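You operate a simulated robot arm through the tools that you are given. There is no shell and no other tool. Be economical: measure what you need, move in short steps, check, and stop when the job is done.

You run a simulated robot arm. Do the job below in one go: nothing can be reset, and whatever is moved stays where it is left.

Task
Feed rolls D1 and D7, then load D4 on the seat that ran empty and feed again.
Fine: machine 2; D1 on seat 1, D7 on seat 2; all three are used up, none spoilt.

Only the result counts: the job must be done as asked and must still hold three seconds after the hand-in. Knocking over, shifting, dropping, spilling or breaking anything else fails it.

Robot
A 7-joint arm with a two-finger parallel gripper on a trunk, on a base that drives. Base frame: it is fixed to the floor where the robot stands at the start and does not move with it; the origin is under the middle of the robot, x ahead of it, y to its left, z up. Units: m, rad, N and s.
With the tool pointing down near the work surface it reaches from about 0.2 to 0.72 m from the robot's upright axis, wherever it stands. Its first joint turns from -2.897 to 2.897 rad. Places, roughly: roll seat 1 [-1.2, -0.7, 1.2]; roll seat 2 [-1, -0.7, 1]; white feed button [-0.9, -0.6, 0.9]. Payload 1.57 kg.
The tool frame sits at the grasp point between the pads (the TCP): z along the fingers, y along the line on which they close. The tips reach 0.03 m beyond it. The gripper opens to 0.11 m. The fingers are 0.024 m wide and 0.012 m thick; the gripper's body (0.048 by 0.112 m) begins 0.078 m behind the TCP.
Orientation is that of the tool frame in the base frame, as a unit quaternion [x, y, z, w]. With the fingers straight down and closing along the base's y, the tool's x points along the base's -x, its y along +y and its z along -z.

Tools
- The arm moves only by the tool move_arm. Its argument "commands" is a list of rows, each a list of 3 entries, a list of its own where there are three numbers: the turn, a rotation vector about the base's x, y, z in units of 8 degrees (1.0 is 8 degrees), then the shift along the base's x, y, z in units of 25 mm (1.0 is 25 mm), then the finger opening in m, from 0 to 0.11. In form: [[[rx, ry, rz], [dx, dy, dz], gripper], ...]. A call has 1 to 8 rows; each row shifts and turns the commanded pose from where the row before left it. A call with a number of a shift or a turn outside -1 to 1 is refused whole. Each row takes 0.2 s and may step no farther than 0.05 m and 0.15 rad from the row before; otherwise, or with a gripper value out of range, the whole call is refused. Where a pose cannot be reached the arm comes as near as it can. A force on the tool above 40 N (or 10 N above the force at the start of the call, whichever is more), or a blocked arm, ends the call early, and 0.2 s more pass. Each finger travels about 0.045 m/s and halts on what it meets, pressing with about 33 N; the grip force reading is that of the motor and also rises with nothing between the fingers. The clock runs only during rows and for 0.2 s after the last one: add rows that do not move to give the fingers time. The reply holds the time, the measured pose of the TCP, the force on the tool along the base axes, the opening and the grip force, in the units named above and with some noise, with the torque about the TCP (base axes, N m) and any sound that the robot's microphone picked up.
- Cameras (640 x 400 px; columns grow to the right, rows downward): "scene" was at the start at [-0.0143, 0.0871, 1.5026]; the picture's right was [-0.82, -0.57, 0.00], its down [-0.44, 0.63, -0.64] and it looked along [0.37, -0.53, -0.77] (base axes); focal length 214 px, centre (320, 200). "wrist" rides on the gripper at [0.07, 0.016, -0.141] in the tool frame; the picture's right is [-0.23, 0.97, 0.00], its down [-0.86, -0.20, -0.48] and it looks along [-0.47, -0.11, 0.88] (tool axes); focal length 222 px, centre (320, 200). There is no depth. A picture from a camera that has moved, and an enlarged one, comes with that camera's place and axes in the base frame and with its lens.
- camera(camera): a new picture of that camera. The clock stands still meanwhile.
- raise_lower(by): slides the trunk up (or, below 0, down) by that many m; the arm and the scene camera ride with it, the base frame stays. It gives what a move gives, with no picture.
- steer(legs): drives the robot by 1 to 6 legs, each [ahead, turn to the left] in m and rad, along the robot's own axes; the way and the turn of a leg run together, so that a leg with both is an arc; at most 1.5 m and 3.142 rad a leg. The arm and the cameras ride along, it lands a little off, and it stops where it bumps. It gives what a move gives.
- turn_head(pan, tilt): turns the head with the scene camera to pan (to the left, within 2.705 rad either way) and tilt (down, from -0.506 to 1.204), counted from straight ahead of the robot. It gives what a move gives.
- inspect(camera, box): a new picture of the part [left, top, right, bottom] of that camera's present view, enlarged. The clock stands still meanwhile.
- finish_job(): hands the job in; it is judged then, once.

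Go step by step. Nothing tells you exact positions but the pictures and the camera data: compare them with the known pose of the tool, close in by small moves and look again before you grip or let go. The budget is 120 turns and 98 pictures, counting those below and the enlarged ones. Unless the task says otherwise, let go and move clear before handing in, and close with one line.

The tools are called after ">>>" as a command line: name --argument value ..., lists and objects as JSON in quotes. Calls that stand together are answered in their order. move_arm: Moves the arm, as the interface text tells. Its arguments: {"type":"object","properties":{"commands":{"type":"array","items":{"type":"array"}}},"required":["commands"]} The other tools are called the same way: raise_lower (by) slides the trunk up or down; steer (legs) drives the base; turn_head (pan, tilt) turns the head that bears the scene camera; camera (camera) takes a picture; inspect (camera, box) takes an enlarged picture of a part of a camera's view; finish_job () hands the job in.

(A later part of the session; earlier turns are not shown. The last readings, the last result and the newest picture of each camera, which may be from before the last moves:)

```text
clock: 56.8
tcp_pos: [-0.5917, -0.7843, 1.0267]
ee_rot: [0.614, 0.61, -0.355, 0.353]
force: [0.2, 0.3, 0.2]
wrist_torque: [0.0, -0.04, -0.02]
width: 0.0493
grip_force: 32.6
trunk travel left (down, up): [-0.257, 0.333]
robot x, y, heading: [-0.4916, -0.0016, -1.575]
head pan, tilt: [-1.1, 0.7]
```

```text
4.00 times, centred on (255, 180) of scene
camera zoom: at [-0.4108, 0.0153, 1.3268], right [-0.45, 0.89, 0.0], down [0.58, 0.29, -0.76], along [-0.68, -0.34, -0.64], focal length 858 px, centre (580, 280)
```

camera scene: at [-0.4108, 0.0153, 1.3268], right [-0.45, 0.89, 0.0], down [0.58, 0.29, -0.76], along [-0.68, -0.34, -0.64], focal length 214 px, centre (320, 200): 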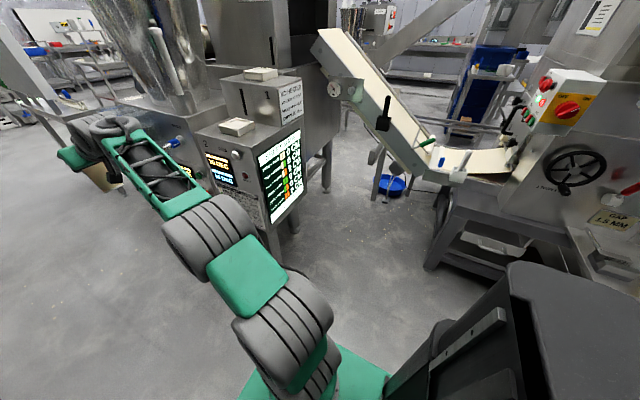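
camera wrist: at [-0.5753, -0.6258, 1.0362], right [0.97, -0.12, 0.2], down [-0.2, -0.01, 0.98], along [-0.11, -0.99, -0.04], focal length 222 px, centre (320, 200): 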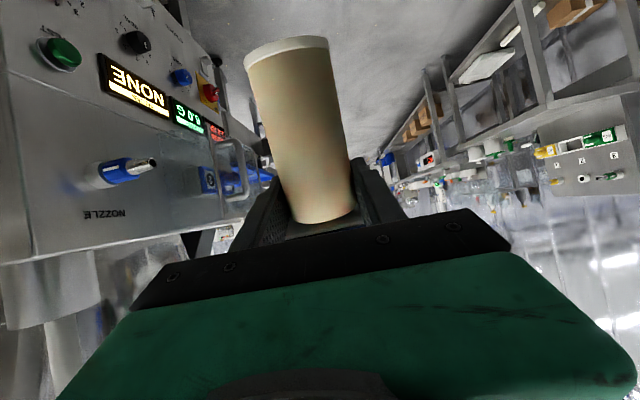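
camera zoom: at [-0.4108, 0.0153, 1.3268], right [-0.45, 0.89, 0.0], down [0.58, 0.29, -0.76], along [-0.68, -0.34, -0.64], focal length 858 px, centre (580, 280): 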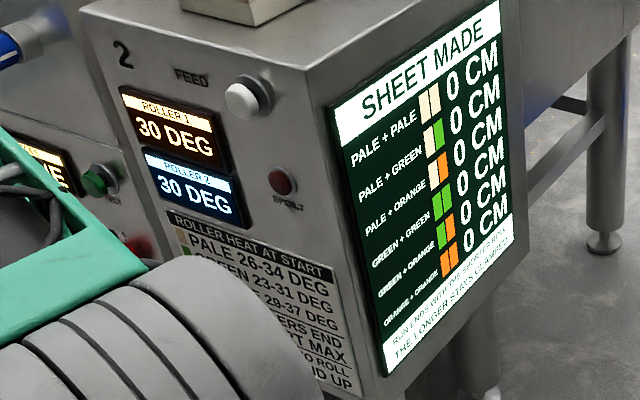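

Notes: pale rolls need rollers 26–34°, all 30 → fine. Seat 1 ≈ (-1.186,-0.642,1.175), seat 2 ≈ (-1.023,-0.666,1.006). Raise, and shift the robot toward -x via a reverse leg so it faces the seats from +y.

>>> raise_lower --by 0.27

>>> steer --legs '[[0, 1.0], [-0.7, 0]]'

>>> turn_head --pan -0.5 --tilt 0.7

>>> camera --camera "scene"

```text
clock: 59.6
tcp_pos: [-0.5915, -0.7851, 1.2961]
ee_rot: [0.613, 0.611, -0.354, 0.353]
force: [-0.5, -1.2, -2.4]
wrist_torque: [-0.02, -0.02, -0.01]
width: 0.0496
grip_force: 33.1
trunk travel left (down, up): [-0.527, 0.063]
robot x, y, heading: [-0.4962, -0.0007, -1.573]
head pan, tilt: [-1.1, 0.7]
```

```text
clock: 66.0
tcp_pos: [-0.4725, -0.1188, 1.2956]
ee_rot: [0.23, 0.835, -0.133, 0.482]
force: [-0.2, -0.2, -2.7]
wrist_torque: [-0.01, -0.03, 0.02]
width: 0.0496
grip_force: 33.0
trunk travel left (down, up): [-0.527, 0.063]
robot x, y, heading: [-1.094, 0.3664, -0.54]
head pan, tilt: [-1.1, 0.7]
```

```text
clock: 67.0
tcp_pos: [-0.4722, -0.1191, 1.2961]
ee_rot: [0.231, 0.835, -0.133, 0.482]
force: [0.2, -0.4, -1.8]
wrist_torque: [0.02, -0.01, 0.01]
width: 0.0495
grip_force: 33.2
trunk travel left (down, up): [-0.527, 0.063]
robot x, y, heading: [-1.0968, 0.3676, -0.543]
head pan, tilt: [-0.499, 0.7]
```

```text
63 pictures are left
camera scene: at [-1.0216, 0.4514, 1.5968], right [-0.86, -0.51, 0.0], down [-0.33, 0.56, -0.76], along [0.39, -0.66, -0.64], focal length 214 px, centre (320, 200)
```

scene: 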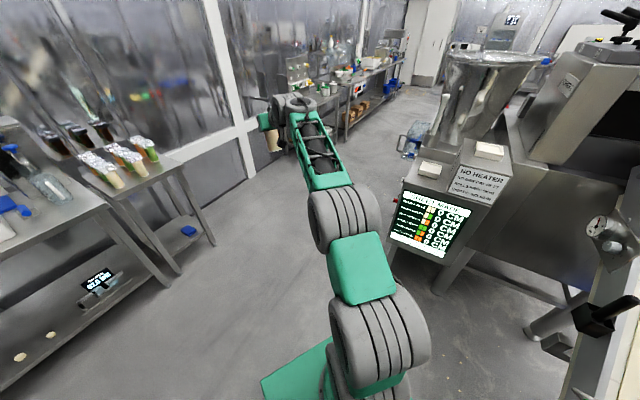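

Clear path. Turn right to face the seats and look.

>>> steer --legs '[[0, -1.03]]'

>>> turn_head --pan 0 --tilt 0.7

>>> camera --camera "scene"

>>> camera --camera "wrist"

```text
clock: 70.0
tcp_pos: [-1.1895, -0.4177, 1.2953]
ee_rot: [0.612, 0.613, -0.353, 0.354]
force: [0.2, -0.1, -2.4]
wrist_torque: [-0.01, -0.01, 0.02]
width: 0.0496
grip_force: 33.1
trunk travel left (down, up): [-0.527, 0.063]
robot x, y, heading: [-1.0935, 0.3658, -1.566]
head pan, tilt: [-0.499, 0.7]
```

```text
clock: 71.0
tcp_pos: [-1.1877, -0.4181, 1.2964]
ee_rot: [0.611, 0.613, -0.353, 0.355]
force: [-0.5, 0.4, -2.4]
wrist_torque: [-0.01, 0.02, -0.03]
width: 0.0493
grip_force: 33.3
trunk travel left (down, up): [-0.527, 0.063]
robot x, y, heading: [-1.1005, 0.3675, -1.569]
head pan, tilt: [0.0, 0.7]
```

```text
62 pictures are left
camera scene: at [-0.9384, 0.3366, 1.5968], right [-1.0, 0.0, 0.0], down [0.0, 0.64, -0.76], along [0.0, -0.76, -0.64], focal length 214 px, centre (320, 200)
```

scene: 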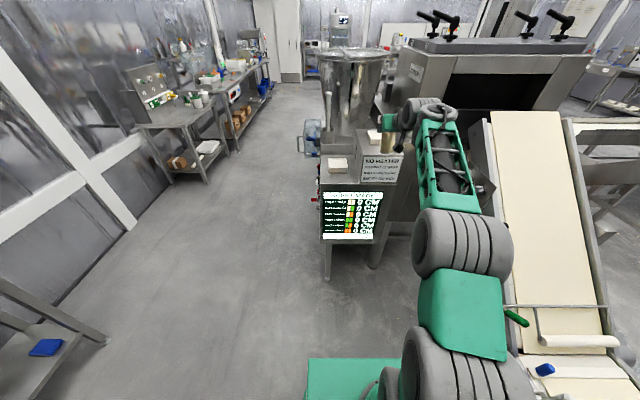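

```text
61 pictures are left
camera wrist: at [-1.1731, -0.2598, 1.3062], right [0.97, -0.11, 0.2], down [-0.2, -0.01, 0.98], along [-0.1, -0.99, -0.04], focal length 222 px, centre (320, 200)
```

wrist: 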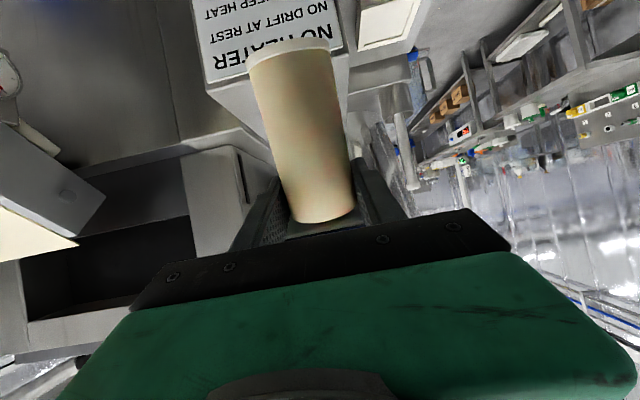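

Facing the seats. Zoom for a third measurement of both seats.

>>> inspect --camera "scene" --box '[310, 110, 430, 190]'

```text
5.00 times, centred on (370, 150) of scene
camera zoom: at [-0.9384, 0.3366, 1.5968], right [-1.0, 0.0, 0.0], down [0.0, 0.64, -0.76], along [0.0, -0.76, -0.64], focal length 1072 px, centre (70, 450)
```

zoom: 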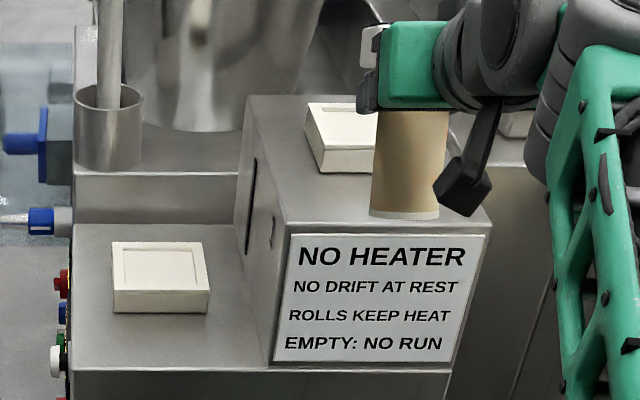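

Seat 1 is partly hidden by the roll; I move the roll aside 0.12 m to -x to measure seat 1 cleanly.

>>> move_arm --commands '[[[0, 0, 0], [-1, 0, 0], 0.03], [[0, 0, 0], [-1, 0, 0], 0.03], [[0, 0, 0], [-1, 0, 0], 0.03], [[0, 0, 0], [-1, 0, 0], 0.03], [[0, 0, 0], [-0.8, 0, 0], 0.03]]'

>>> inspect --camera "scene" --box '[310, 110, 430, 190]'

>>> camera --camera "wrist"

```text
clock: 72.2
tcp_pos: [-1.3094, -0.4176, 1.2951]
ee_rot: [0.611, 0.613, -0.353, 0.354]
force: [-0.8, -0.7, -2.5]
wrist_torque: [-0.02, 0.01, 0.0]
width: 0.0496
grip_force: 33.5
trunk travel left (down, up): [-0.527, 0.063]
robot x, y, heading: [-1.0967, 0.365, -1.565]
head pan, tilt: [0.0, 0.7]
```

```text
5.00 times, centred on (370, 150) of scene
camera zoom: at [-0.9387, 0.3365, 1.5969], right [-1.0, 0.0, 0.0], down [0.0, 0.64, -0.76], along [0.0, -0.76, -0.64], focal length 1072 px, centre (70, 450)
```

zoom: 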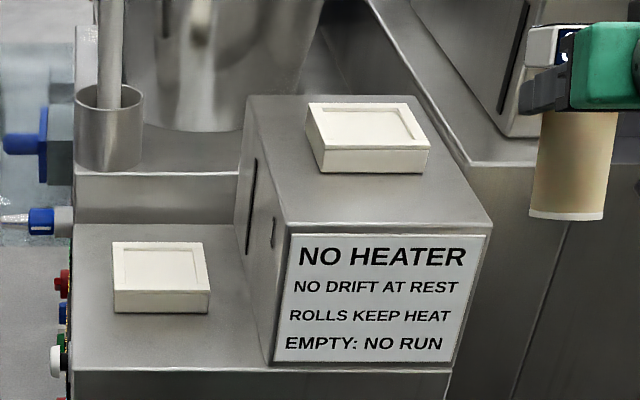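

```text
58 pictures are left
camera wrist: at [-1.2943, -0.2596, 1.3059], right [0.97, -0.11, 0.2], down [-0.2, -0.01, 0.98], along [-0.1, -0.99, -0.04], focal length 222 px, centre (320, 200)
```

wrist: 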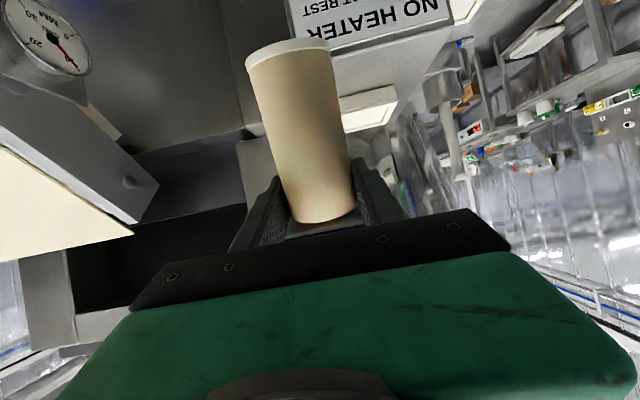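

The held roll projects right where expected, so the calibration is good: seat 1 centre ≈ (-1.220,-0.647,1.176), seat 2 ≈ (-1.034,-0.664,1.006). Move back in x and drive 0.2 m forward.

>>> move_arm --commands '[[[0, 0, 0], [0.9, 0, 0], 0.03], [[0, 0, 0], [0.9, 0, 0], 0.03], [[0, 0, 0], [0.9, 0, 0], 0.03], [[0, 0, 0], [0.9, 0, 0], 0.03], [[0, 0, 0], [0, 0, 0], 0.03]]'

>>> steer --legs '[[0.19, 0]]'

>>> camera --camera "scene"

>>> camera --camera "wrist"

```text
clock: 73.4
tcp_pos: [-1.2201, -0.4165, 1.2979]
ee_rot: [0.611, 0.614, -0.352, 0.354]
force: [0.1, -0.3, -2.6]
wrist_torque: [-0.04, 0.02, -0.02]
width: 0.0496
grip_force: 32.8
trunk travel left (down, up): [-0.527, 0.063]
robot x, y, heading: [-1.0944, 0.3694, -1.564]
head pan, tilt: [0.0, 0.7]
```

```text
clock: 74.9
tcp_pos: [-1.2223, -0.6075, 1.2959]
ee_rot: [0.612, 0.613, -0.353, 0.353]
force: [0.2, 0.0, -1.7]
wrist_torque: [-0.03, 0.0, -0.05]
width: 0.0494
grip_force: 33.2
trunk travel left (down, up): [-0.527, 0.063]
robot x, y, heading: [-1.0931, 0.1751, -1.571]
head pan, tilt: [0.0, 0.7]
```

```text
57 pictures are left
camera scene: at [-0.9381, 0.1459, 1.5968], right [-1.0, 0.0, 0.0], down [0.0, 0.64, -0.76], along [0.0, -0.76, -0.64], focal length 214 px, centre (320, 200)
```

scene: 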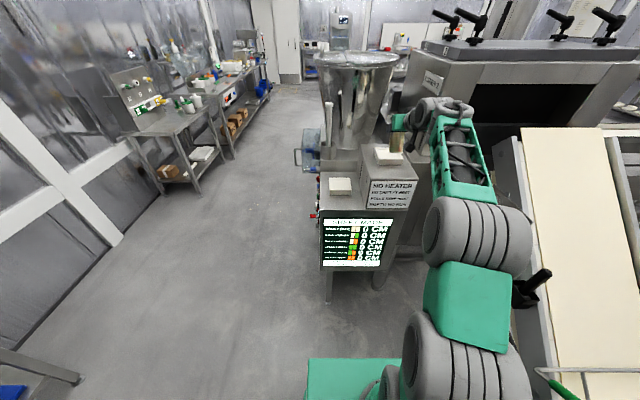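

```text
56 pictures are left
camera wrist: at [-1.2061, -0.4488, 1.3073], right [0.97, -0.11, 0.2], down [-0.2, -0.02, 0.98], along [-0.11, -0.99, -0.04], focal length 222 px, centre (320, 200)
```

wrist: 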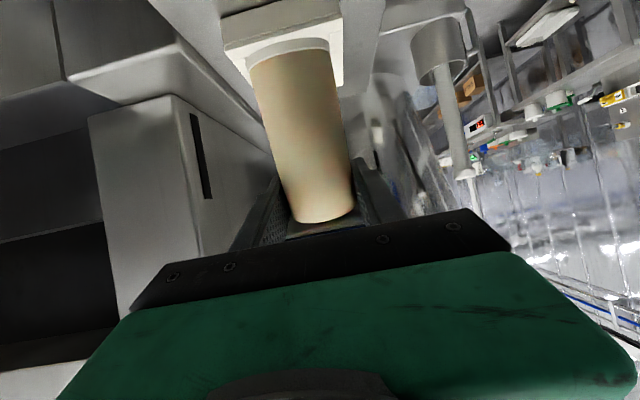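

Alignment in x looks right. Zoom on seat 1 with the roll nearby.

>>> inspect --camera "scene" --box '[350, 100, 446, 160]'

```text
6.67 times, centred on (398, 130) of scene
camera zoom: at [-0.9381, 0.1459, 1.5968], right [-1.0, 0.0, 0.0], down [0.0, 0.64, -0.76], along [0.0, -0.76, -0.64], focal length 1430 px, centre (-200, 667)
```

zoom: 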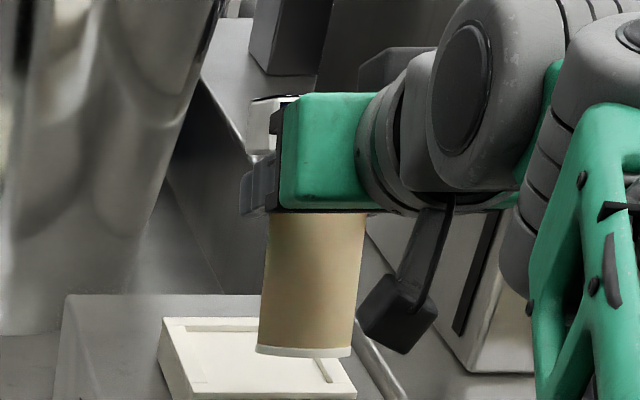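

Comparing images, the roll slid down in the grip until its tag rests on the fingers: its bottom is about 0.086 m below the TCP (≈1.21). So I move 4 cm over the seat and check before lowering.

>>> move_arm --commands '[[[0, 0, 0], [0.05, -0.8, 0], 0.03], [[0, 0, 0], [0.05, -0.8, 0], 0.03], [[0, 0, 0], [0, 0, 0], 0.03]]'

>>> inspect --camera "scene" --box '[350, 100, 446, 160]'

>>> camera --camera "wrist"

```text
clock: 75.7
tcp_pos: [-1.2204, -0.6465, 1.2983]
ee_rot: [0.613, 0.613, -0.353, 0.353]
force: [-1.0, -0.5, -2.2]
wrist_torque: [-0.02, 0.04, 0.02]
width: 0.0495
grip_force: 32.8
trunk travel left (down, up): [-0.527, 0.063]
robot x, y, heading: [-1.0978, 0.1786, -1.572]
head pan, tilt: [0.0, 0.7]
```

```text
6.67 times, centred on (398, 130) of scene
camera zoom: at [-0.9381, 0.1468, 1.5968], right [-1.0, 0.0, 0.0], down [0.0, 0.64, -0.76], along [0.0, -0.76, -0.64], focal length 1430 px, centre (-200, 667)
```

zoom: 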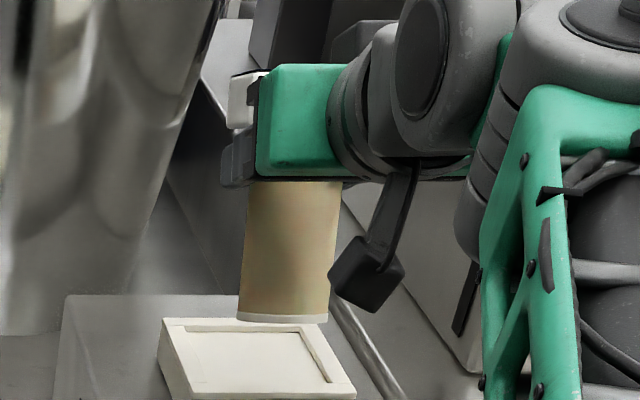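

```text
53 pictures are left
camera wrist: at [-1.2045, -0.4878, 1.3079], right [0.97, -0.11, 0.2], down [-0.2, -0.01, 0.98], along [-0.11, -0.99, -0.04], focal length 222 px, centre (320, 200)
```

wrist: 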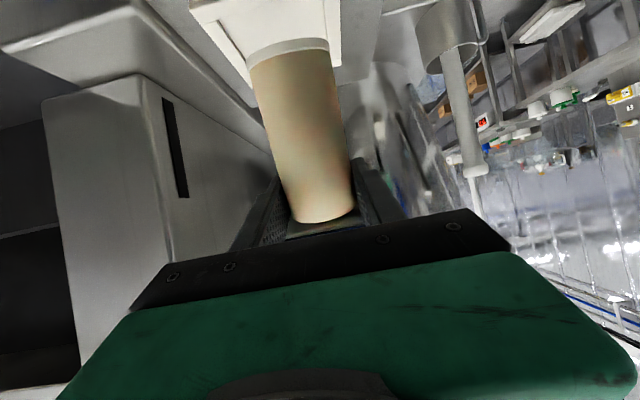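

Bottom is about 3.5 cm above the tray. Small correction (+x 3 mm, -y 5 mm) and lower 2.5 cm.

>>> move_arm --commands '[[[0, 0, 0], [0.12, -0.2, 0], 0.03], [[0, 0, 0], [0, 0, -0.5], 0.03], [[0, 0, 0], [0, 0, -0.5], 0.03], [[0, 0, 0], [0, 0, 0], 0.03]]'

>>> inspect --camera "scene" --box '[350, 100, 446, 160]'

```text
clock: 76.7
tcp_pos: [-1.2168, -0.6489, 1.2725]
ee_rot: [0.613, 0.612, -0.353, 0.353]
force: [0.5, 0.2, -2.2]
wrist_torque: [-0.01, -0.01, 0.0]
width: 0.0496
grip_force: 33.1
trunk travel left (down, up): [-0.527, 0.063]
robot x, y, heading: [-1.0978, 0.1758, -1.571]
head pan, tilt: [0.0, 0.7]
```

```text
6.67 times, centred on (398, 130) of scene
camera zoom: at [-0.9381, 0.1467, 1.5968], right [-1.0, 0.0, 0.0], down [0.0, 0.64, -0.76], along [0.0, -0.76, -0.64], focal length 1430 px, centre (-200, 667)
```

zoom: 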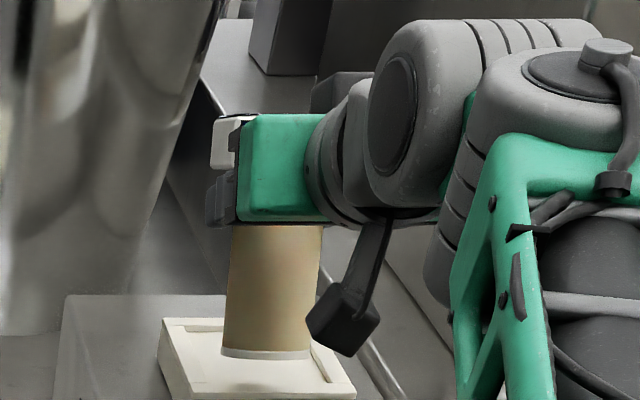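

Roll is slightly right of the tray's middle. Shift +x 5 mm, -y 3 mm and lower further in small steps.

>>> move_arm --commands '[[[0, 0, 0], [0.2, -0.12, 0], 0.03], [[0, 0, 0], [0, 0, -0.2], 0.03], [[0, 0, 0], [0, 0, -0.2], 0.03], [[0, 0, 0], [0, 0, 0], 0.03]]'

>>> inspect --camera "scene" --box '[350, 100, 446, 160]'

```text
clock: 77.7
tcp_pos: [-1.2122, -0.653, 1.2605]
ee_rot: [0.613, 0.613, -0.353, 0.353]
force: [-1.3, 0.5, -3.3]
wrist_torque: [-0.03, 0.03, 0.01]
width: 0.0496
grip_force: 33.4
trunk travel left (down, up): [-0.527, 0.063]
robot x, y, heading: [-1.0941, 0.1764, -1.567]
head pan, tilt: [0.0, 0.7]
```

```text
6.67 times, centred on (398, 130) of scene
camera zoom: at [-0.9381, 0.1466, 1.5968], right [-1.0, 0.0, 0.0], down [0.0, 0.64, -0.76], along [0.0, -0.76, -0.64], focal length 1430 px, centre (-200, 667)
```

zoom: 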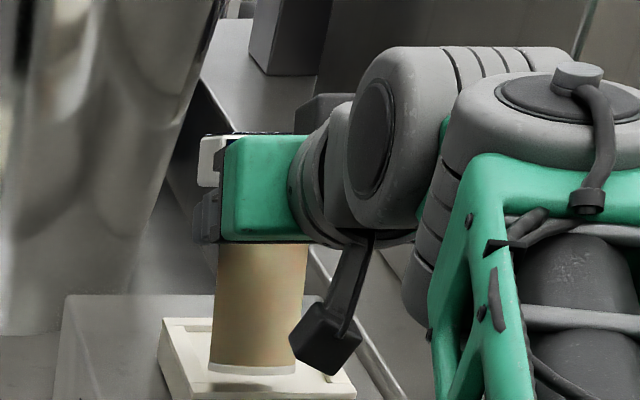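

Centred now. Lower on until contact shows in the force.

>>> move_arm --commands '[[[0, 0, 0], [0, 0, -0.15], 0.03], [[0, 0, 0], [0, 0, -0.15], 0.03], [[0, 0, 0], [0, 0, 0], 0.03]]'

>>> move_arm --commands '[[[0, 0, 0], [0, 0, -0.12], 0.03], [[0, 0, 0], [0, 0, 0], 0.03]]'

>>> inspect --camera "scene" --box '[350, 100, 446, 160]'

```text
clock: 78.5
tcp_pos: [-1.212, -0.6526, 1.2538]
ee_rot: [0.613, 0.613, -0.353, 0.353]
force: [-0.6, -0.2, -2.3]
wrist_torque: [-0.02, 0.0, 0.01]
width: 0.0495
grip_force: 32.9
trunk travel left (down, up): [-0.527, 0.063]
robot x, y, heading: [-1.0956, 0.178, -1.567]
head pan, tilt: [0.0, 0.7]
```

```text
clock: 79.1
tcp_pos: [-1.2119, -0.6542, 1.2514]
ee_rot: [0.612, 0.613, -0.353, 0.354]
force: [-1.7, -0.5, 1.0]
wrist_torque: [0.01, -0.01, -0.02]
width: 0.0494
grip_force: 32.8
trunk travel left (down, up): [-0.527, 0.063]
robot x, y, heading: [-1.0939, 0.1767, -1.571]
head pan, tilt: [0.0, 0.7]
```

```text
6.67 times, centred on (398, 130) of scene
camera zoom: at [-0.9382, 0.147, 1.5969], right [-1.0, 0.0, 0.0], down [0.0, 0.64, -0.76], along [0.0, -0.76, -0.64], focal length 1430 px, centre (-200, 667)
```

zoom: 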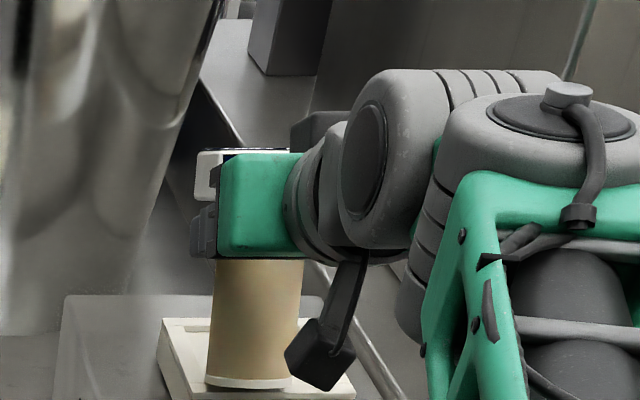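

Contact at TCP z≈1.251. Recomputing, the tray centre is about (-1.221,-0.659), so lift slightly, shift -x 9 mm, -y 5 mm, and set down.

>>> move_arm --commands '[[[0, 0, 0], [0, 0, 0.45], 0.03], [[0, 0, 0], [-0.36, -0.2, 0], 0.03], [[0, 0, 0], [0, 0, 0], 0.03], [[0, 0, 0], [0, 0, -0.4], 0.03], [[0, 0, 0], [0, 0, -0.1], 0.03], [[0, 0, 0], [0, 0, 0], 0.03]]'

>>> inspect --camera "scene" --box '[350, 100, 446, 160]'

>>> camera --camera "wrist"

```text
clock: 80.5
tcp_pos: [-1.2209, -0.6609, 1.2512]
ee_rot: [0.612, 0.613, -0.353, 0.354]
force: [-0.1, 0.0, -0.3]
wrist_torque: [-0.03, -0.03, 0.02]
width: 0.0494
grip_force: 33.0
trunk travel left (down, up): [-0.527, 0.063]
robot x, y, heading: [-1.0952, 0.1784, -1.571]
head pan, tilt: [0.0, 0.7]
```

```text
6.67 times, centred on (398, 130) of scene
camera zoom: at [-0.9381, 0.1468, 1.5968], right [-1.0, 0.0, 0.0], down [0.0, 0.64, -0.76], along [0.0, -0.76, -0.64], focal length 1430 px, centre (-200, 667)
```

zoom: 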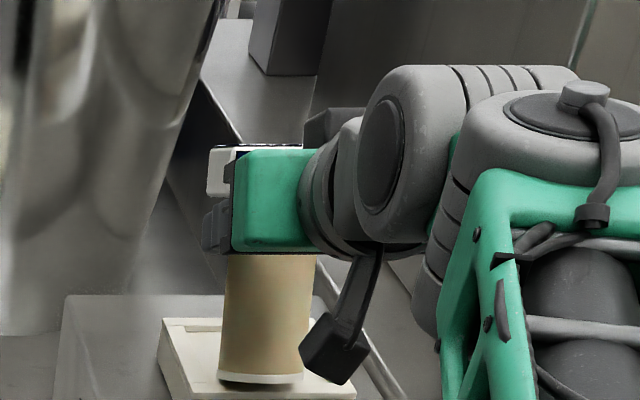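

```text
48 pictures are left
camera wrist: at [-1.2048, -0.5022, 1.2622], right [0.97, -0.11, 0.2], down [-0.2, -0.01, 0.98], along [-0.11, -0.99, -0.04], focal length 222 px, centre (320, 200)
```

wrist: 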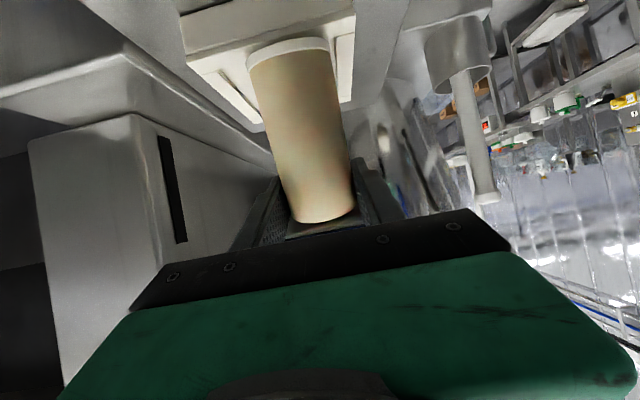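

Centred in the recess and touching. Press down slightly and open.

>>> move_arm --commands '[[[0, 0, 0], [0, 0, -0.08], 0.03], [[0, 0, 0], [0, 0, 0], 0.05], [[0, 0, 0], [0, 0, 0], 0.06], [[0, 0, 0], [0, 0, 0], 0.075], [[0, 0, 0], [0, 0, 0], 0.075]]'

>>> inspect --camera "scene" --box '[350, 100, 446, 160]'

>>> camera --camera "wrist"

```text
clock: 81.7
tcp_pos: [-1.2209, -0.6591, 1.2494]
ee_rot: [0.613, 0.612, -0.354, 0.353]
force: [0.0, -0.7, -0.7]
wrist_torque: [0.0, -0.03, 0.01]
width: 0.0749
grip_force: 0.0
trunk travel left (down, up): [-0.527, 0.063]
robot x, y, heading: [-1.0918, 0.1787, -1.575]
head pan, tilt: [0.0, 0.7]
```

```text
6.67 times, centred on (398, 130) of scene
camera zoom: at [-0.9381, 0.1469, 1.5968], right [-1.0, 0.0, 0.0], down [0.0, 0.64, -0.76], along [0.0, -0.76, -0.64], focal length 1430 px, centre (-200, 667)
```

zoom: 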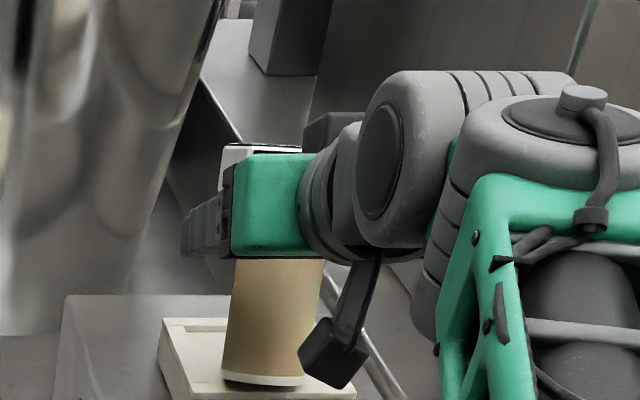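

```text
46 pictures are left
camera wrist: at [-1.2047, -0.5019, 1.26], right [0.97, -0.11, 0.2], down [-0.2, -0.01, 0.98], along [-0.11, -0.99, -0.04], focal length 222 px, centre (320, 200)
```

wrist: 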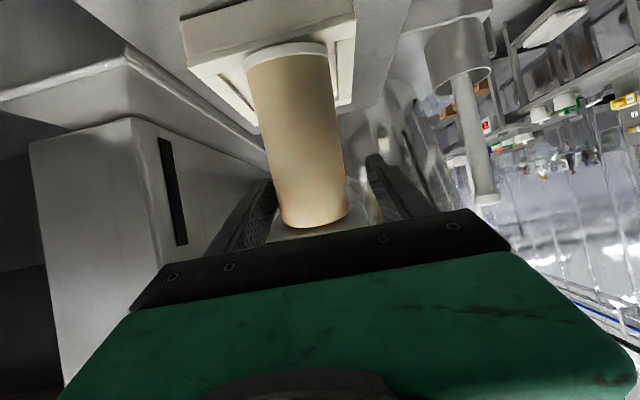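

D1 stands in seat 1. Lower 8 mm to free the tag and retreat horizontally along +y.

>>> move_arm --commands '[[[0, 0, 0], [0, 0, -0.3], 0.08], [[0, 0, 0], [0, 0.4, 0], 0.085], [[0, 0, 0], [0, 0.6, 0], 0.085], [[0, 0, 0], [0, 1, 0], 0.085], [[0, 0, 0], [0, 1, 0], 0.085], [[0, 0, 0], [0, 1, 0], 0.085], [[0, 0, 0], [0, 1, 0], 0.085]]'

>>> steer --legs '[[-0.25, 0]]'

>>> camera --camera "scene"

>>> inspect --camera "scene" --box '[310, 90, 430, 190]'

```text
clock: 83.3
tcp_pos: [-1.2193, -0.5332, 1.2403]
ee_rot: [0.612, 0.614, -0.353, 0.353]
force: [0.1, 0.7, 1.2]
wrist_torque: [-0.02, -0.01, 0.02]
width: 0.0849
grip_force: 0.1
trunk travel left (down, up): [-0.527, 0.063]
robot x, y, heading: [-1.0903, 0.177, -1.573]
head pan, tilt: [0.0, 0.7]
```

```text
clock: 85.2
tcp_pos: [-1.2245, -0.2813, 1.2397]
ee_rot: [0.615, 0.609, -0.356, 0.353]
force: [-0.1, 0.1, -0.2]
wrist_torque: [-0.01, 0.02, 0.0]
width: 0.0851
grip_force: 0.1
trunk travel left (down, up): [-0.527, 0.063]
robot x, y, heading: [-1.0941, 0.4298, -1.581]
head pan, tilt: [0.0, 0.7]
```

```text
45 pictures are left
camera scene: at [-0.937, 0.3977, 1.5968], right [-1.0, 0.01, 0.0], down [0.01, 0.64, -0.77], along [-0.01, -0.77, -0.64], focal length 214 px, centre (320, 200)
```

scene: 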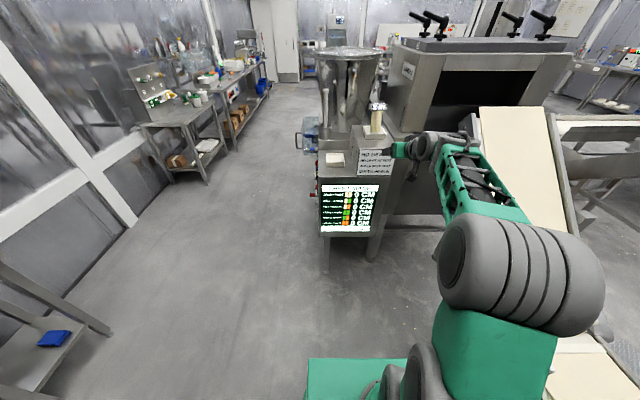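

```text
4.00 times, centred on (370, 140) of scene
camera zoom: at [-0.937, 0.3977, 1.5968], right [-1.0, 0.01, 0.0], down [0.01, 0.64, -0.77], along [-0.01, -0.77, -0.64], focal length 858 px, centre (120, 440)
```

zoom: 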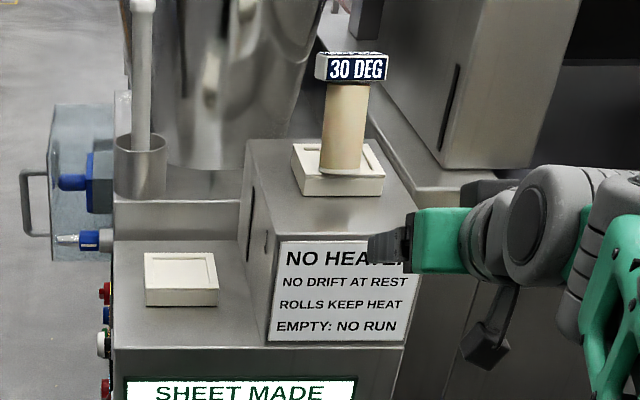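

D1 sits well in seat 1. Next: return for D7 – turn left, drive to about (-0.45,0.28), face +x.

>>> steer --legs '[[0, 1.35], [0.66, 0], [0, 0.23]]'

>>> raise_lower --by -0.312

>>> camera --camera "wrist"

```text
clock: 92.7
tcp_pos: [0.2191, 0.0362, 1.2395]
ee_rot: [0.041, 0.866, -0.024, 0.499]
force: [-0.7, 0.4, -0.7]
wrist_torque: [-0.02, 0.01, -0.01]
width: 0.0851
grip_force: 0.0
trunk travel left (down, up): [-0.527, 0.063]
robot x, y, heading: [-0.477, 0.2277, -0.104]
head pan, tilt: [0.0, 0.7]
```

```text
clock: 95.8
tcp_pos: [0.2194, 0.0366, 0.9276]
ee_rot: [0.041, 0.865, -0.023, 0.499]
force: [0.4, -0.5, -0.3]
wrist_torque: [0.0, -0.02, -0.01]
width: 0.0851
grip_force: 0.0
trunk travel left (down, up): [-0.215, 0.375]
robot x, y, heading: [-0.4781, 0.2233, -0.1]
head pan, tilt: [0.0, 0.7]
```

```text
43 pictures are left
camera wrist: at [0.0647, 0.0678, 0.9387], right [0.21, 0.96, 0.2], down [0.0, -0.2, 0.98], along [0.98, -0.2, -0.04], focal length 222 px, centre (320, 200)
```

wrist: 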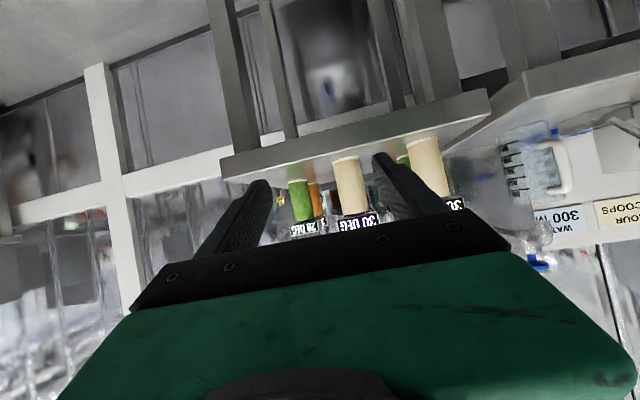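

The tool faces D4; D7 is to the left. Turn +0.1 rad and shift the arm +y ~0.07.

>>> steer --legs '[[0, 0.1]]'

>>> move_arm --commands '[[[0, 0, 0], [0, 1, 0], 0.09], [[0, 0, 0], [0, 1, 0], 0.09], [[0, 0, 0], [0, 0.9, 0], 0.09], [[0, 0, 0], [0, 0, 0], 0.09]]'

>>> camera --camera "wrist"

```text
clock: 96.8
tcp_pos: [0.2364, 0.1076, 0.9276]
ee_rot: [-0.003, 0.866, 0.002, 0.499]
force: [-0.8, 0.5, 1.2]
wrist_torque: [-0.02, -0.02, 0.02]
width: 0.0851
grip_force: 0.0
trunk travel left (down, up): [-0.215, 0.375]
robot x, y, heading: [-0.4757, 0.2301, 0.004]
head pan, tilt: [0.0, 0.7]
```

```text
clock: 97.8
tcp_pos: [0.2362, 0.18, 0.9302]
ee_rot: [-0.003, 0.866, 0.002, 0.5]
force: [0.4, 0.4, 0.0]
wrist_torque: [0.01, 0.04, 0.03]
width: 0.0899
grip_force: 0.1
trunk travel left (down, up): [-0.215, 0.375]
robot x, y, heading: [-0.4768, 0.228, 0.007]
head pan, tilt: [0.0, 0.7]
```

```text
42 pictures are left
camera wrist: at [0.0786, 0.1961, 0.9406], right [0.11, 0.97, 0.2], down [0.02, -0.2, 0.98], along [0.99, -0.1, -0.04], focal length 222 px, centre (320, 200)
```

wrist: 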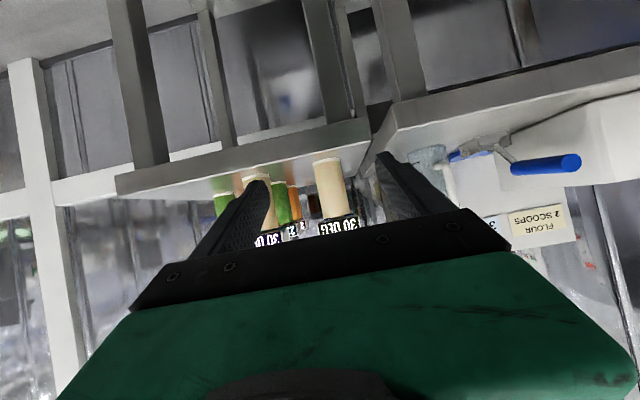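

D7 is lined up. Drive 0.15 m forward, then recheck.

>>> steer --legs '[[0.15, 0]]'

>>> camera --camera "wrist"

```text
clock: 99.1
tcp_pos: [0.3869, 0.1793, 0.9312]
ee_rot: [-0.003, 0.867, 0.002, 0.499]
force: [0.6, 0.9, -0.1]
wrist_torque: [0.0, -0.02, -0.02]
width: 0.0898
grip_force: 0.1
trunk travel left (down, up): [-0.215, 0.375]
robot x, y, heading: [-0.3264, 0.2231, 0.007]
head pan, tilt: [0.0, 0.7]
```

```text
41 pictures are left
camera wrist: at [0.2295, 0.196, 0.9406], right [0.11, 0.97, 0.2], down [0.02, -0.2, 0.98], along [0.99, -0.1, -0.04], focal length 222 px, centre (320, 200)
```

wrist: 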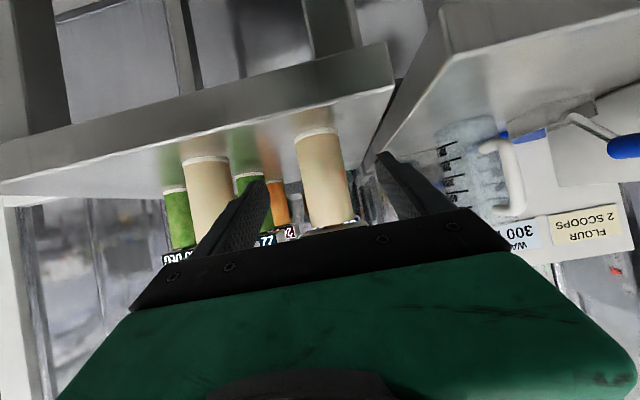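

Still centred. Advance 10.5 cm and grip.

>>> move_arm --commands '[[[0, 0, 0], [0.9, 0, 0], 0.09], [[0, 0, 0], [0.9, 0, 0], 0.09], [[0, 0, 0], [0.9, 0, 0], 0.09], [[0, 0, 0], [0.9, 0, 0], 0.09], [[0, 0, 0], [0.6, 0, 0], 0.09], [[0, 0, 0], [0, 0, 0], 0.09]]'

>>> camera --camera "wrist"

```text
clock: 100.5
tcp_pos: [0.4929, 0.1817, 0.9282]
ee_rot: [-0.003, 0.866, 0.002, 0.499]
force: [1.5, -0.6, -0.4]
wrist_torque: [0.01, 0.0, 0.06]
width: 0.0898
grip_force: 0.0
trunk travel left (down, up): [-0.215, 0.375]
robot x, y, heading: [-0.3256, 0.229, 0.006]
head pan, tilt: [0.0, 0.7]
```

```text
40 pictures are left
camera wrist: at [0.3351, 0.1968, 0.9388], right [0.11, 0.97, 0.2], down [0.02, -0.2, 0.98], along [0.99, -0.1, -0.04], focal length 222 px, centre (320, 200)
```

wrist: 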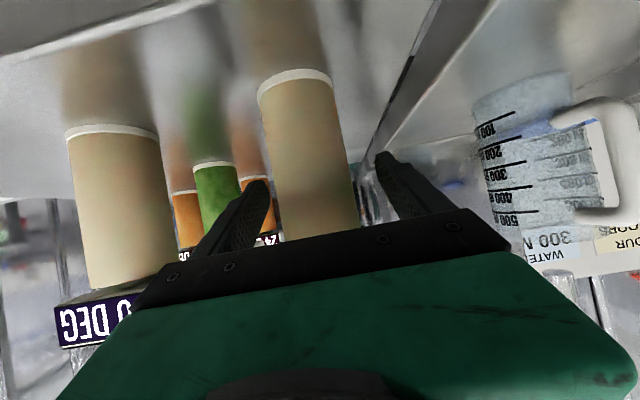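

In place. Close on D7.

>>> move_arm --commands '[[[0, 0, 0], [0.1, -0.05, 0], 0.06], [[0, 0, 0], [0, 0, 0], 0.03], [[0, 0, 0], [0, 0, 0], 0.03], [[0, 0, 0], [0, 0, 0], 0.03], [[0, 0, 0], [0, 0, 0], 0.03], [[0, 0, 0], [0, 0, 0], 0.03], [[0, 0, 0], [0, 0, 0], 0.03]]'

>>> raise_lower --by 0.1

>>> steer --legs '[[-0.15, 0]]'

>>> raise_lower --by 0.1

>>> camera --camera "wrist"

```text
clock: 102.1
tcp_pos: [0.4957, 0.1796, 0.9288]
ee_rot: [-0.003, 0.867, 0.002, 0.499]
force: [-0.4, -1.0, 0.5]
wrist_torque: [-0.03, -0.05, -0.01]
width: 0.0651
grip_force: 32.6
trunk travel left (down, up): [-0.215, 0.375]
robot x, y, heading: [-0.3238, 0.229, 0.005]
head pan, tilt: [0.0, 0.7]
```

```text
clock: 103.5
tcp_pos: [0.4937, 0.1792, 1.0291]
ee_rot: [-0.003, 0.866, 0.002, 0.5]
force: [0.6, 0.4, -2.8]
wrist_torque: [-0.03, -0.06, 0.02]
width: 0.065
grip_force: 33.1
trunk travel left (down, up): [-0.315, 0.275]
robot x, y, heading: [-0.3241, 0.2296, 0.002]
head pan, tilt: [0.0, 0.7]
```

```text
clock: 104.8
tcp_pos: [0.3445, 0.1782, 1.0277]
ee_rot: [-0.002, 0.867, 0.001, 0.499]
force: [0.9, -0.7, -1.6]
wrist_torque: [-0.01, -0.05, -0.01]
width: 0.0651
grip_force: 32.9
trunk travel left (down, up): [-0.315, 0.275]
robot x, y, heading: [-0.473, 0.2289, 0.004]
head pan, tilt: [0.0, 0.7]
```

```text
clock: 106.2
tcp_pos: [0.3454, 0.1782, 1.1286]
ee_rot: [-0.002, 0.866, 0.002, 0.499]
force: [0.4, -0.4, -2.7]
wrist_torque: [-0.01, -0.05, 0.01]
width: 0.065
grip_force: 32.5
trunk travel left (down, up): [-0.415, 0.175]
robot x, y, heading: [-0.4793, 0.2311, 0.009]
head pan, tilt: [0.0, 0.7]
```

```text
39 pictures are left
camera wrist: at [0.187, 0.1943, 1.1388], right [0.11, 0.97, 0.2], down [0.02, -0.2, 0.98], along [0.99, -0.1, -0.04], focal length 222 px, centre (320, 200)
```

wrist: 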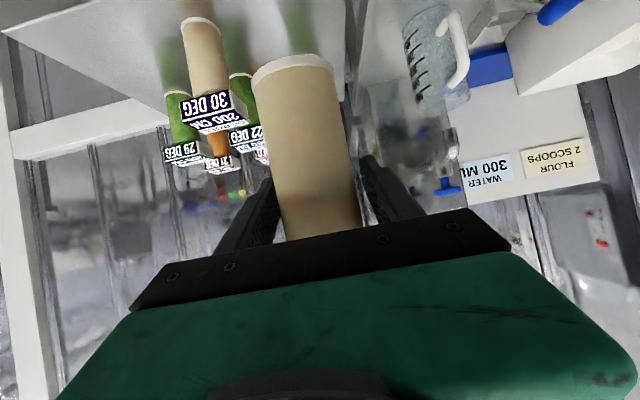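

D7 is held (0.065 m thick), bottom ≈0.077 below the TCP. Drive to face seat 2 from +y.

>>> raise_lower --by 0.05

>>> steer --legs '[[0, -0.3], [-0.525, 0], [0, -1.28]]'

>>> inspect --camera "scene" --box '[280, 100, 440, 220]'

```text
clock: 107.1
tcp_pos: [0.3446, 0.1783, 1.1787]
ee_rot: [-0.002, 0.867, 0.001, 0.499]
force: [0.1, 0.0, -3.3]
wrist_torque: [-0.01, -0.06, -0.02]
width: 0.065
grip_force: 32.9
trunk travel left (down, up): [-0.465, 0.125]
robot x, y, heading: [-0.477, 0.229, 0.004]
head pan, tilt: [0.0, 0.7]
```

```text
clock: 114.2
tcp_pos: [-1.028, -0.4333, 1.1788]
ee_rot: [0.61, 0.616, -0.352, 0.354]
force: [-0.3, -0.6, -2.3]
wrist_torque: [-0.08, 0.01, 0.0]
width: 0.0495
grip_force: 33.0
trunk travel left (down, up): [-0.465, 0.125]
robot x, y, heading: [-0.9786, 0.3868, -1.563]
head pan, tilt: [0.0, 0.7]
```

```text
3.33 times, centred on (360, 160) of scene
camera zoom: at [-0.8242, 0.358, 1.5348], right [-1.0, -0.01, 0.0], down [-0.01, 0.64, -0.76], along [0.01, -0.76, -0.64], focal length 715 px, centre (187, 333)
```

zoom: 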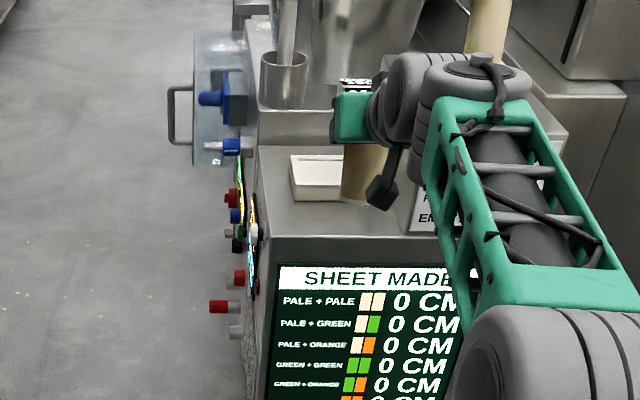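

The grip width went from 0.065 to 0.0495, so the roll shifted in the grip. Check with the wrist camera.

>>> camera --camera "wrist"

>>> inspect --camera "scene" --box '[340, 110, 404, 154]'

```text
37 pictures are left
camera wrist: at [-1.0125, -0.2758, 1.189], right [0.97, -0.1, 0.2], down [-0.2, -0.02, 0.98], along [-0.1, -0.99, -0.04], focal length 222 px, centre (320, 200)
```

wrist: 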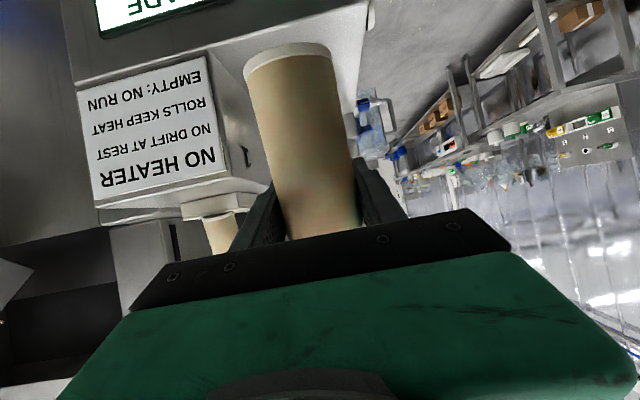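

```text
9.09 times, centred on (372, 132) of scene
camera zoom: at [-0.8242, 0.358, 1.5348], right [-1.0, -0.01, 0.0], down [-0.01, 0.64, -0.76], along [0.01, -0.76, -0.64], focal length 1950 px, centre (-153, 818)
```

zoom: 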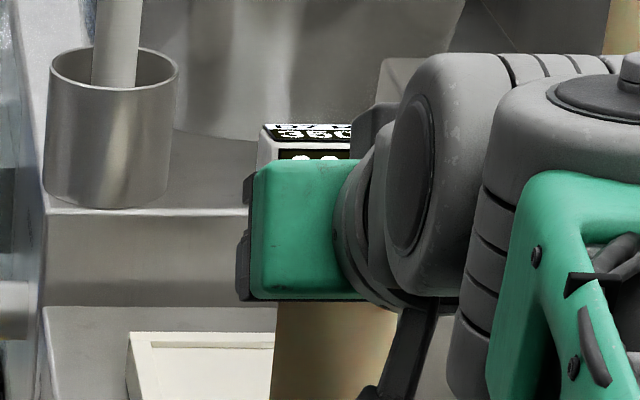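

The roll hangs by its tag again (bottom ≈0.086 below TCP). Seat 2 ≈ (-1.035,-0.672, floor ≈1.0). Drive 0.2 m forward and look.

>>> steer --legs '[[0.2, 0]]'

>>> move_arm --commands '[[[0, 0, 0], [-0.28, 0, -0.8], 0.03], [[0, 0, 0], [0, 0, -0.8], 0.03], [[0, 0, 0], [0, 0, 0], 0.03]]'

>>> inspect --camera "scene" --box '[310, 120, 438, 200]'

>>> camera --camera "wrist"

```text
clock: 115.8
tcp_pos: [-1.0268, -0.628, 1.1779]
ee_rot: [0.61, 0.616, -0.351, 0.355]
force: [1.0, 0.1, -1.7]
wrist_torque: [-0.05, -0.03, 0.04]
width: 0.0497
grip_force: 33.4
trunk travel left (down, up): [-0.465, 0.125]
robot x, y, heading: [-0.9787, 0.1916, -1.561]
head pan, tilt: [0.0, 0.7]
```

```text
clock: 116.6
tcp_pos: [-1.0342, -0.6285, 1.1375]
ee_rot: [0.609, 0.615, -0.352, 0.355]
force: [-0.2, 0.5, -3.2]
wrist_torque: [-0.05, 0.04, 0.0]
width: 0.0501
grip_force: 33.3
trunk travel left (down, up): [-0.465, 0.125]
robot x, y, heading: [-0.98, 0.191, -1.566]
head pan, tilt: [0.0, 0.7]
```

```text
5.00 times, centred on (374, 160) of scene
camera zoom: at [-0.8224, 0.1622, 1.5348], right [-1.0, -0.01, 0.0], down [0.0, 0.64, -0.76], along [0.01, -0.76, -0.64], focal length 1072 px, centre (50, 400)
```

zoom: 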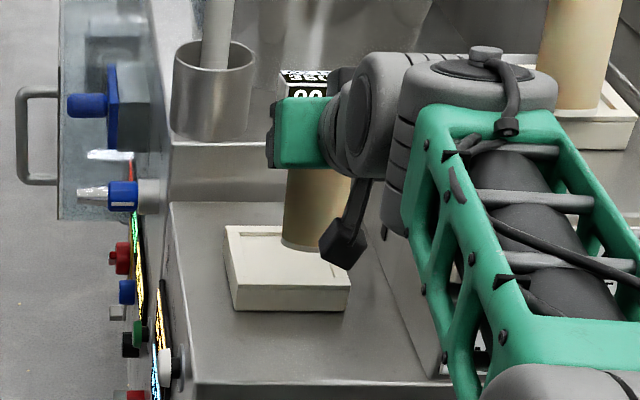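

```text
34 pictures are left
camera wrist: at [-1.0193, -0.4712, 1.1476], right [0.97, -0.11, 0.2], down [-0.2, -0.02, 0.98], along [-0.1, -0.99, -0.04], focal length 222 px, centre (320, 200)
```

wrist: 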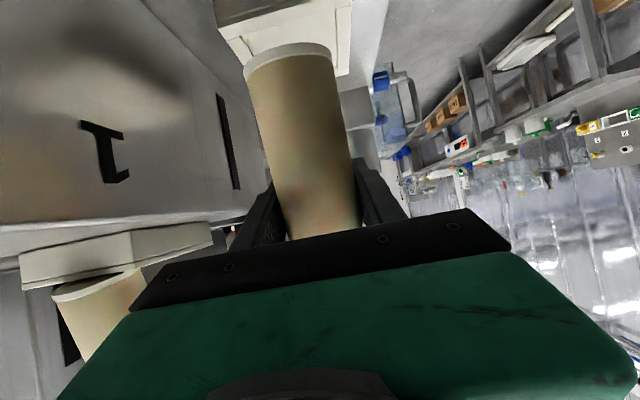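

Seat 2 centre is about (-1.033,-0.677). Move over it and lower to just above.

>>> move_arm --commands '[[[0, 0, 0], [0, -1, 0], 0.03], [[0, 0, 0], [0, -0.95, 0], 0.03], [[0, 0, 0], [0, 0, -0.8], 0.03], [[0, 0, 0], [0, 0, -0.8], 0.03], [[0, 0, 0], [0, 0, 0], 0.03]]'

>>> inspect --camera "scene" --box '[310, 120, 438, 200]'

```text
clock: 117.8
tcp_pos: [-1.0358, -0.6787, 1.0998]
ee_rot: [0.61, 0.615, -0.352, 0.354]
force: [0.4, -0.3, -2.5]
wrist_torque: [-0.05, -0.01, 0.01]
width: 0.0496
grip_force: 33.6
trunk travel left (down, up): [-0.465, 0.125]
robot x, y, heading: [-0.9776, 0.1913, -1.562]
head pan, tilt: [0.0, 0.7]
```

```text
5.00 times, centred on (374, 160) of scene
camera zoom: at [-0.8225, 0.162, 1.5348], right [-1.0, -0.01, 0.0], down [0.0, 0.64, -0.76], along [0.01, -0.76, -0.64], focal length 1072 px, centre (50, 400)
```

zoom: 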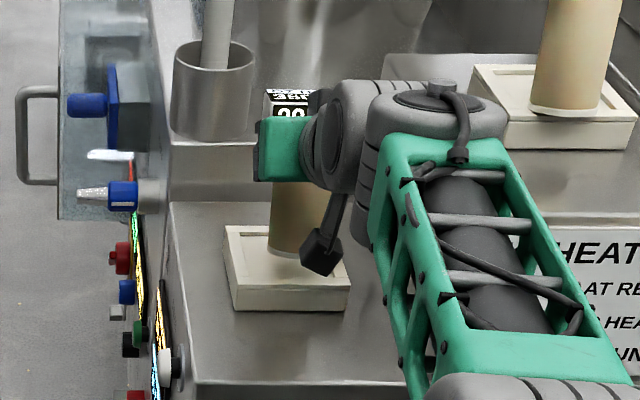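

Nearly centred. Lower in small steps to contact.

>>> move_arm --commands '[[[0, 0, 0], [0.1, 0, -0.3], 0.03], [[0, 0, 0], [0, 0, -0.2], 0.03], [[0, 0, 0], [0, 0, 0], 0.03]]'

>>> move_arm --commands '[[[0, 0, 0], [0, 0, -0.12], 0.03], [[0, 0, 0], [0, 0, 0], 0.03]]'

>>> move_arm --commands '[[[0, 0, 0], [0, 0, -0.12], 0.03], [[0, 0, 0], [0, 0, 0], 0.03]]'

>>> inspect --camera "scene" --box '[310, 120, 438, 200]'

```text
clock: 118.6
tcp_pos: [-1.0332, -0.6776, 1.0855]
ee_rot: [0.61, 0.615, -0.351, 0.354]
force: [1.1, -0.9, -1.6]
wrist_torque: [-0.03, -0.04, 0.04]
width: 0.0494
grip_force: 33.2
trunk travel left (down, up): [-0.465, 0.125]
robot x, y, heading: [-0.9787, 0.1921, -1.565]
head pan, tilt: [0.0, 0.7]
```

```text
clock: 119.2
tcp_pos: [-1.0317, -0.6781, 1.0826]
ee_rot: [0.61, 0.616, -0.351, 0.354]
force: [0.3, -1.0, -2.8]
wrist_torque: [-0.04, -0.02, 0.05]
width: 0.0498
grip_force: 32.9
trunk travel left (down, up): [-0.465, 0.125]
robot x, y, heading: [-0.9788, 0.1927, -1.566]
head pan, tilt: [0.0, 0.7]
```

```text
clock: 119.8
tcp_pos: [-1.0315, -0.677, 1.0803]
ee_rot: [0.61, 0.615, -0.352, 0.354]
force: [0.6, -0.5, -3.3]
wrist_torque: [-0.04, -0.02, -0.02]
width: 0.0497
grip_force: 33.0
trunk travel left (down, up): [-0.465, 0.125]
robot x, y, heading: [-0.9826, 0.191, -1.566]
head pan, tilt: [0.0, 0.7]
```

```text
5.00 times, centred on (374, 160) of scene
camera zoom: at [-0.8225, 0.1622, 1.5348], right [-1.0, -0.01, 0.0], down [0.0, 0.64, -0.76], along [0.01, -0.76, -0.64], focal length 1072 px, centre (50, 400)
```

zoom: 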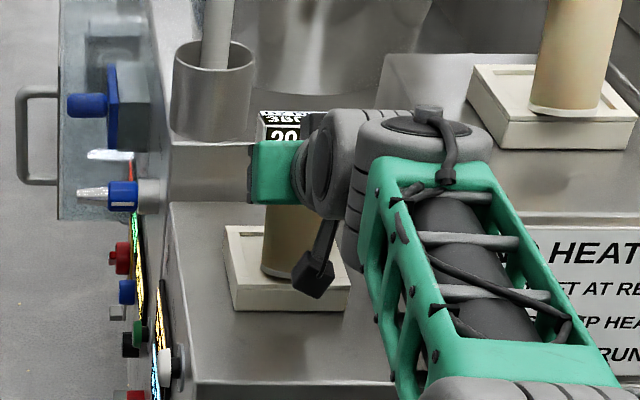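

No contact yet; continue lowering gently.

>>> move_arm --commands '[[[0, 0, 0], [0, 0, -0.12], 0.03], [[0, 0, 0], [0, 0, 0], 0.03]]'

>>> move_arm --commands '[[[0, 0, 0], [0, 0, -0.12], 0.03], [[0, 0, 0], [0, 0, 0], 0.03]]'

```text
clock: 120.4
tcp_pos: [-1.0337, -0.6769, 1.0785]
ee_rot: [0.61, 0.615, -0.352, 0.356]
force: [0.8, -0.6, -0.6]
wrist_torque: [-0.08, 0.02, 0.03]
width: 0.0496
grip_force: 33.3
trunk travel left (down, up): [-0.465, 0.125]
robot x, y, heading: [-0.9793, 0.188, -1.561]
head pan, tilt: [0.0, 0.7]
```

```text
clock: 121.0
tcp_pos: [-1.0322, -0.6761, 1.0784]
ee_rot: [0.61, 0.614, -0.354, 0.355]
force: [-2.2, 1.0, 7.7]
wrist_torque: [0.03, 0.12, 0.0]
width: 0.0496
grip_force: 33.2
trunk travel left (down, up): [-0.465, 0.125]
robot x, y, heading: [-0.9737, 0.1844, -1.563]
head pan, tilt: [0.0, 0.7]
```

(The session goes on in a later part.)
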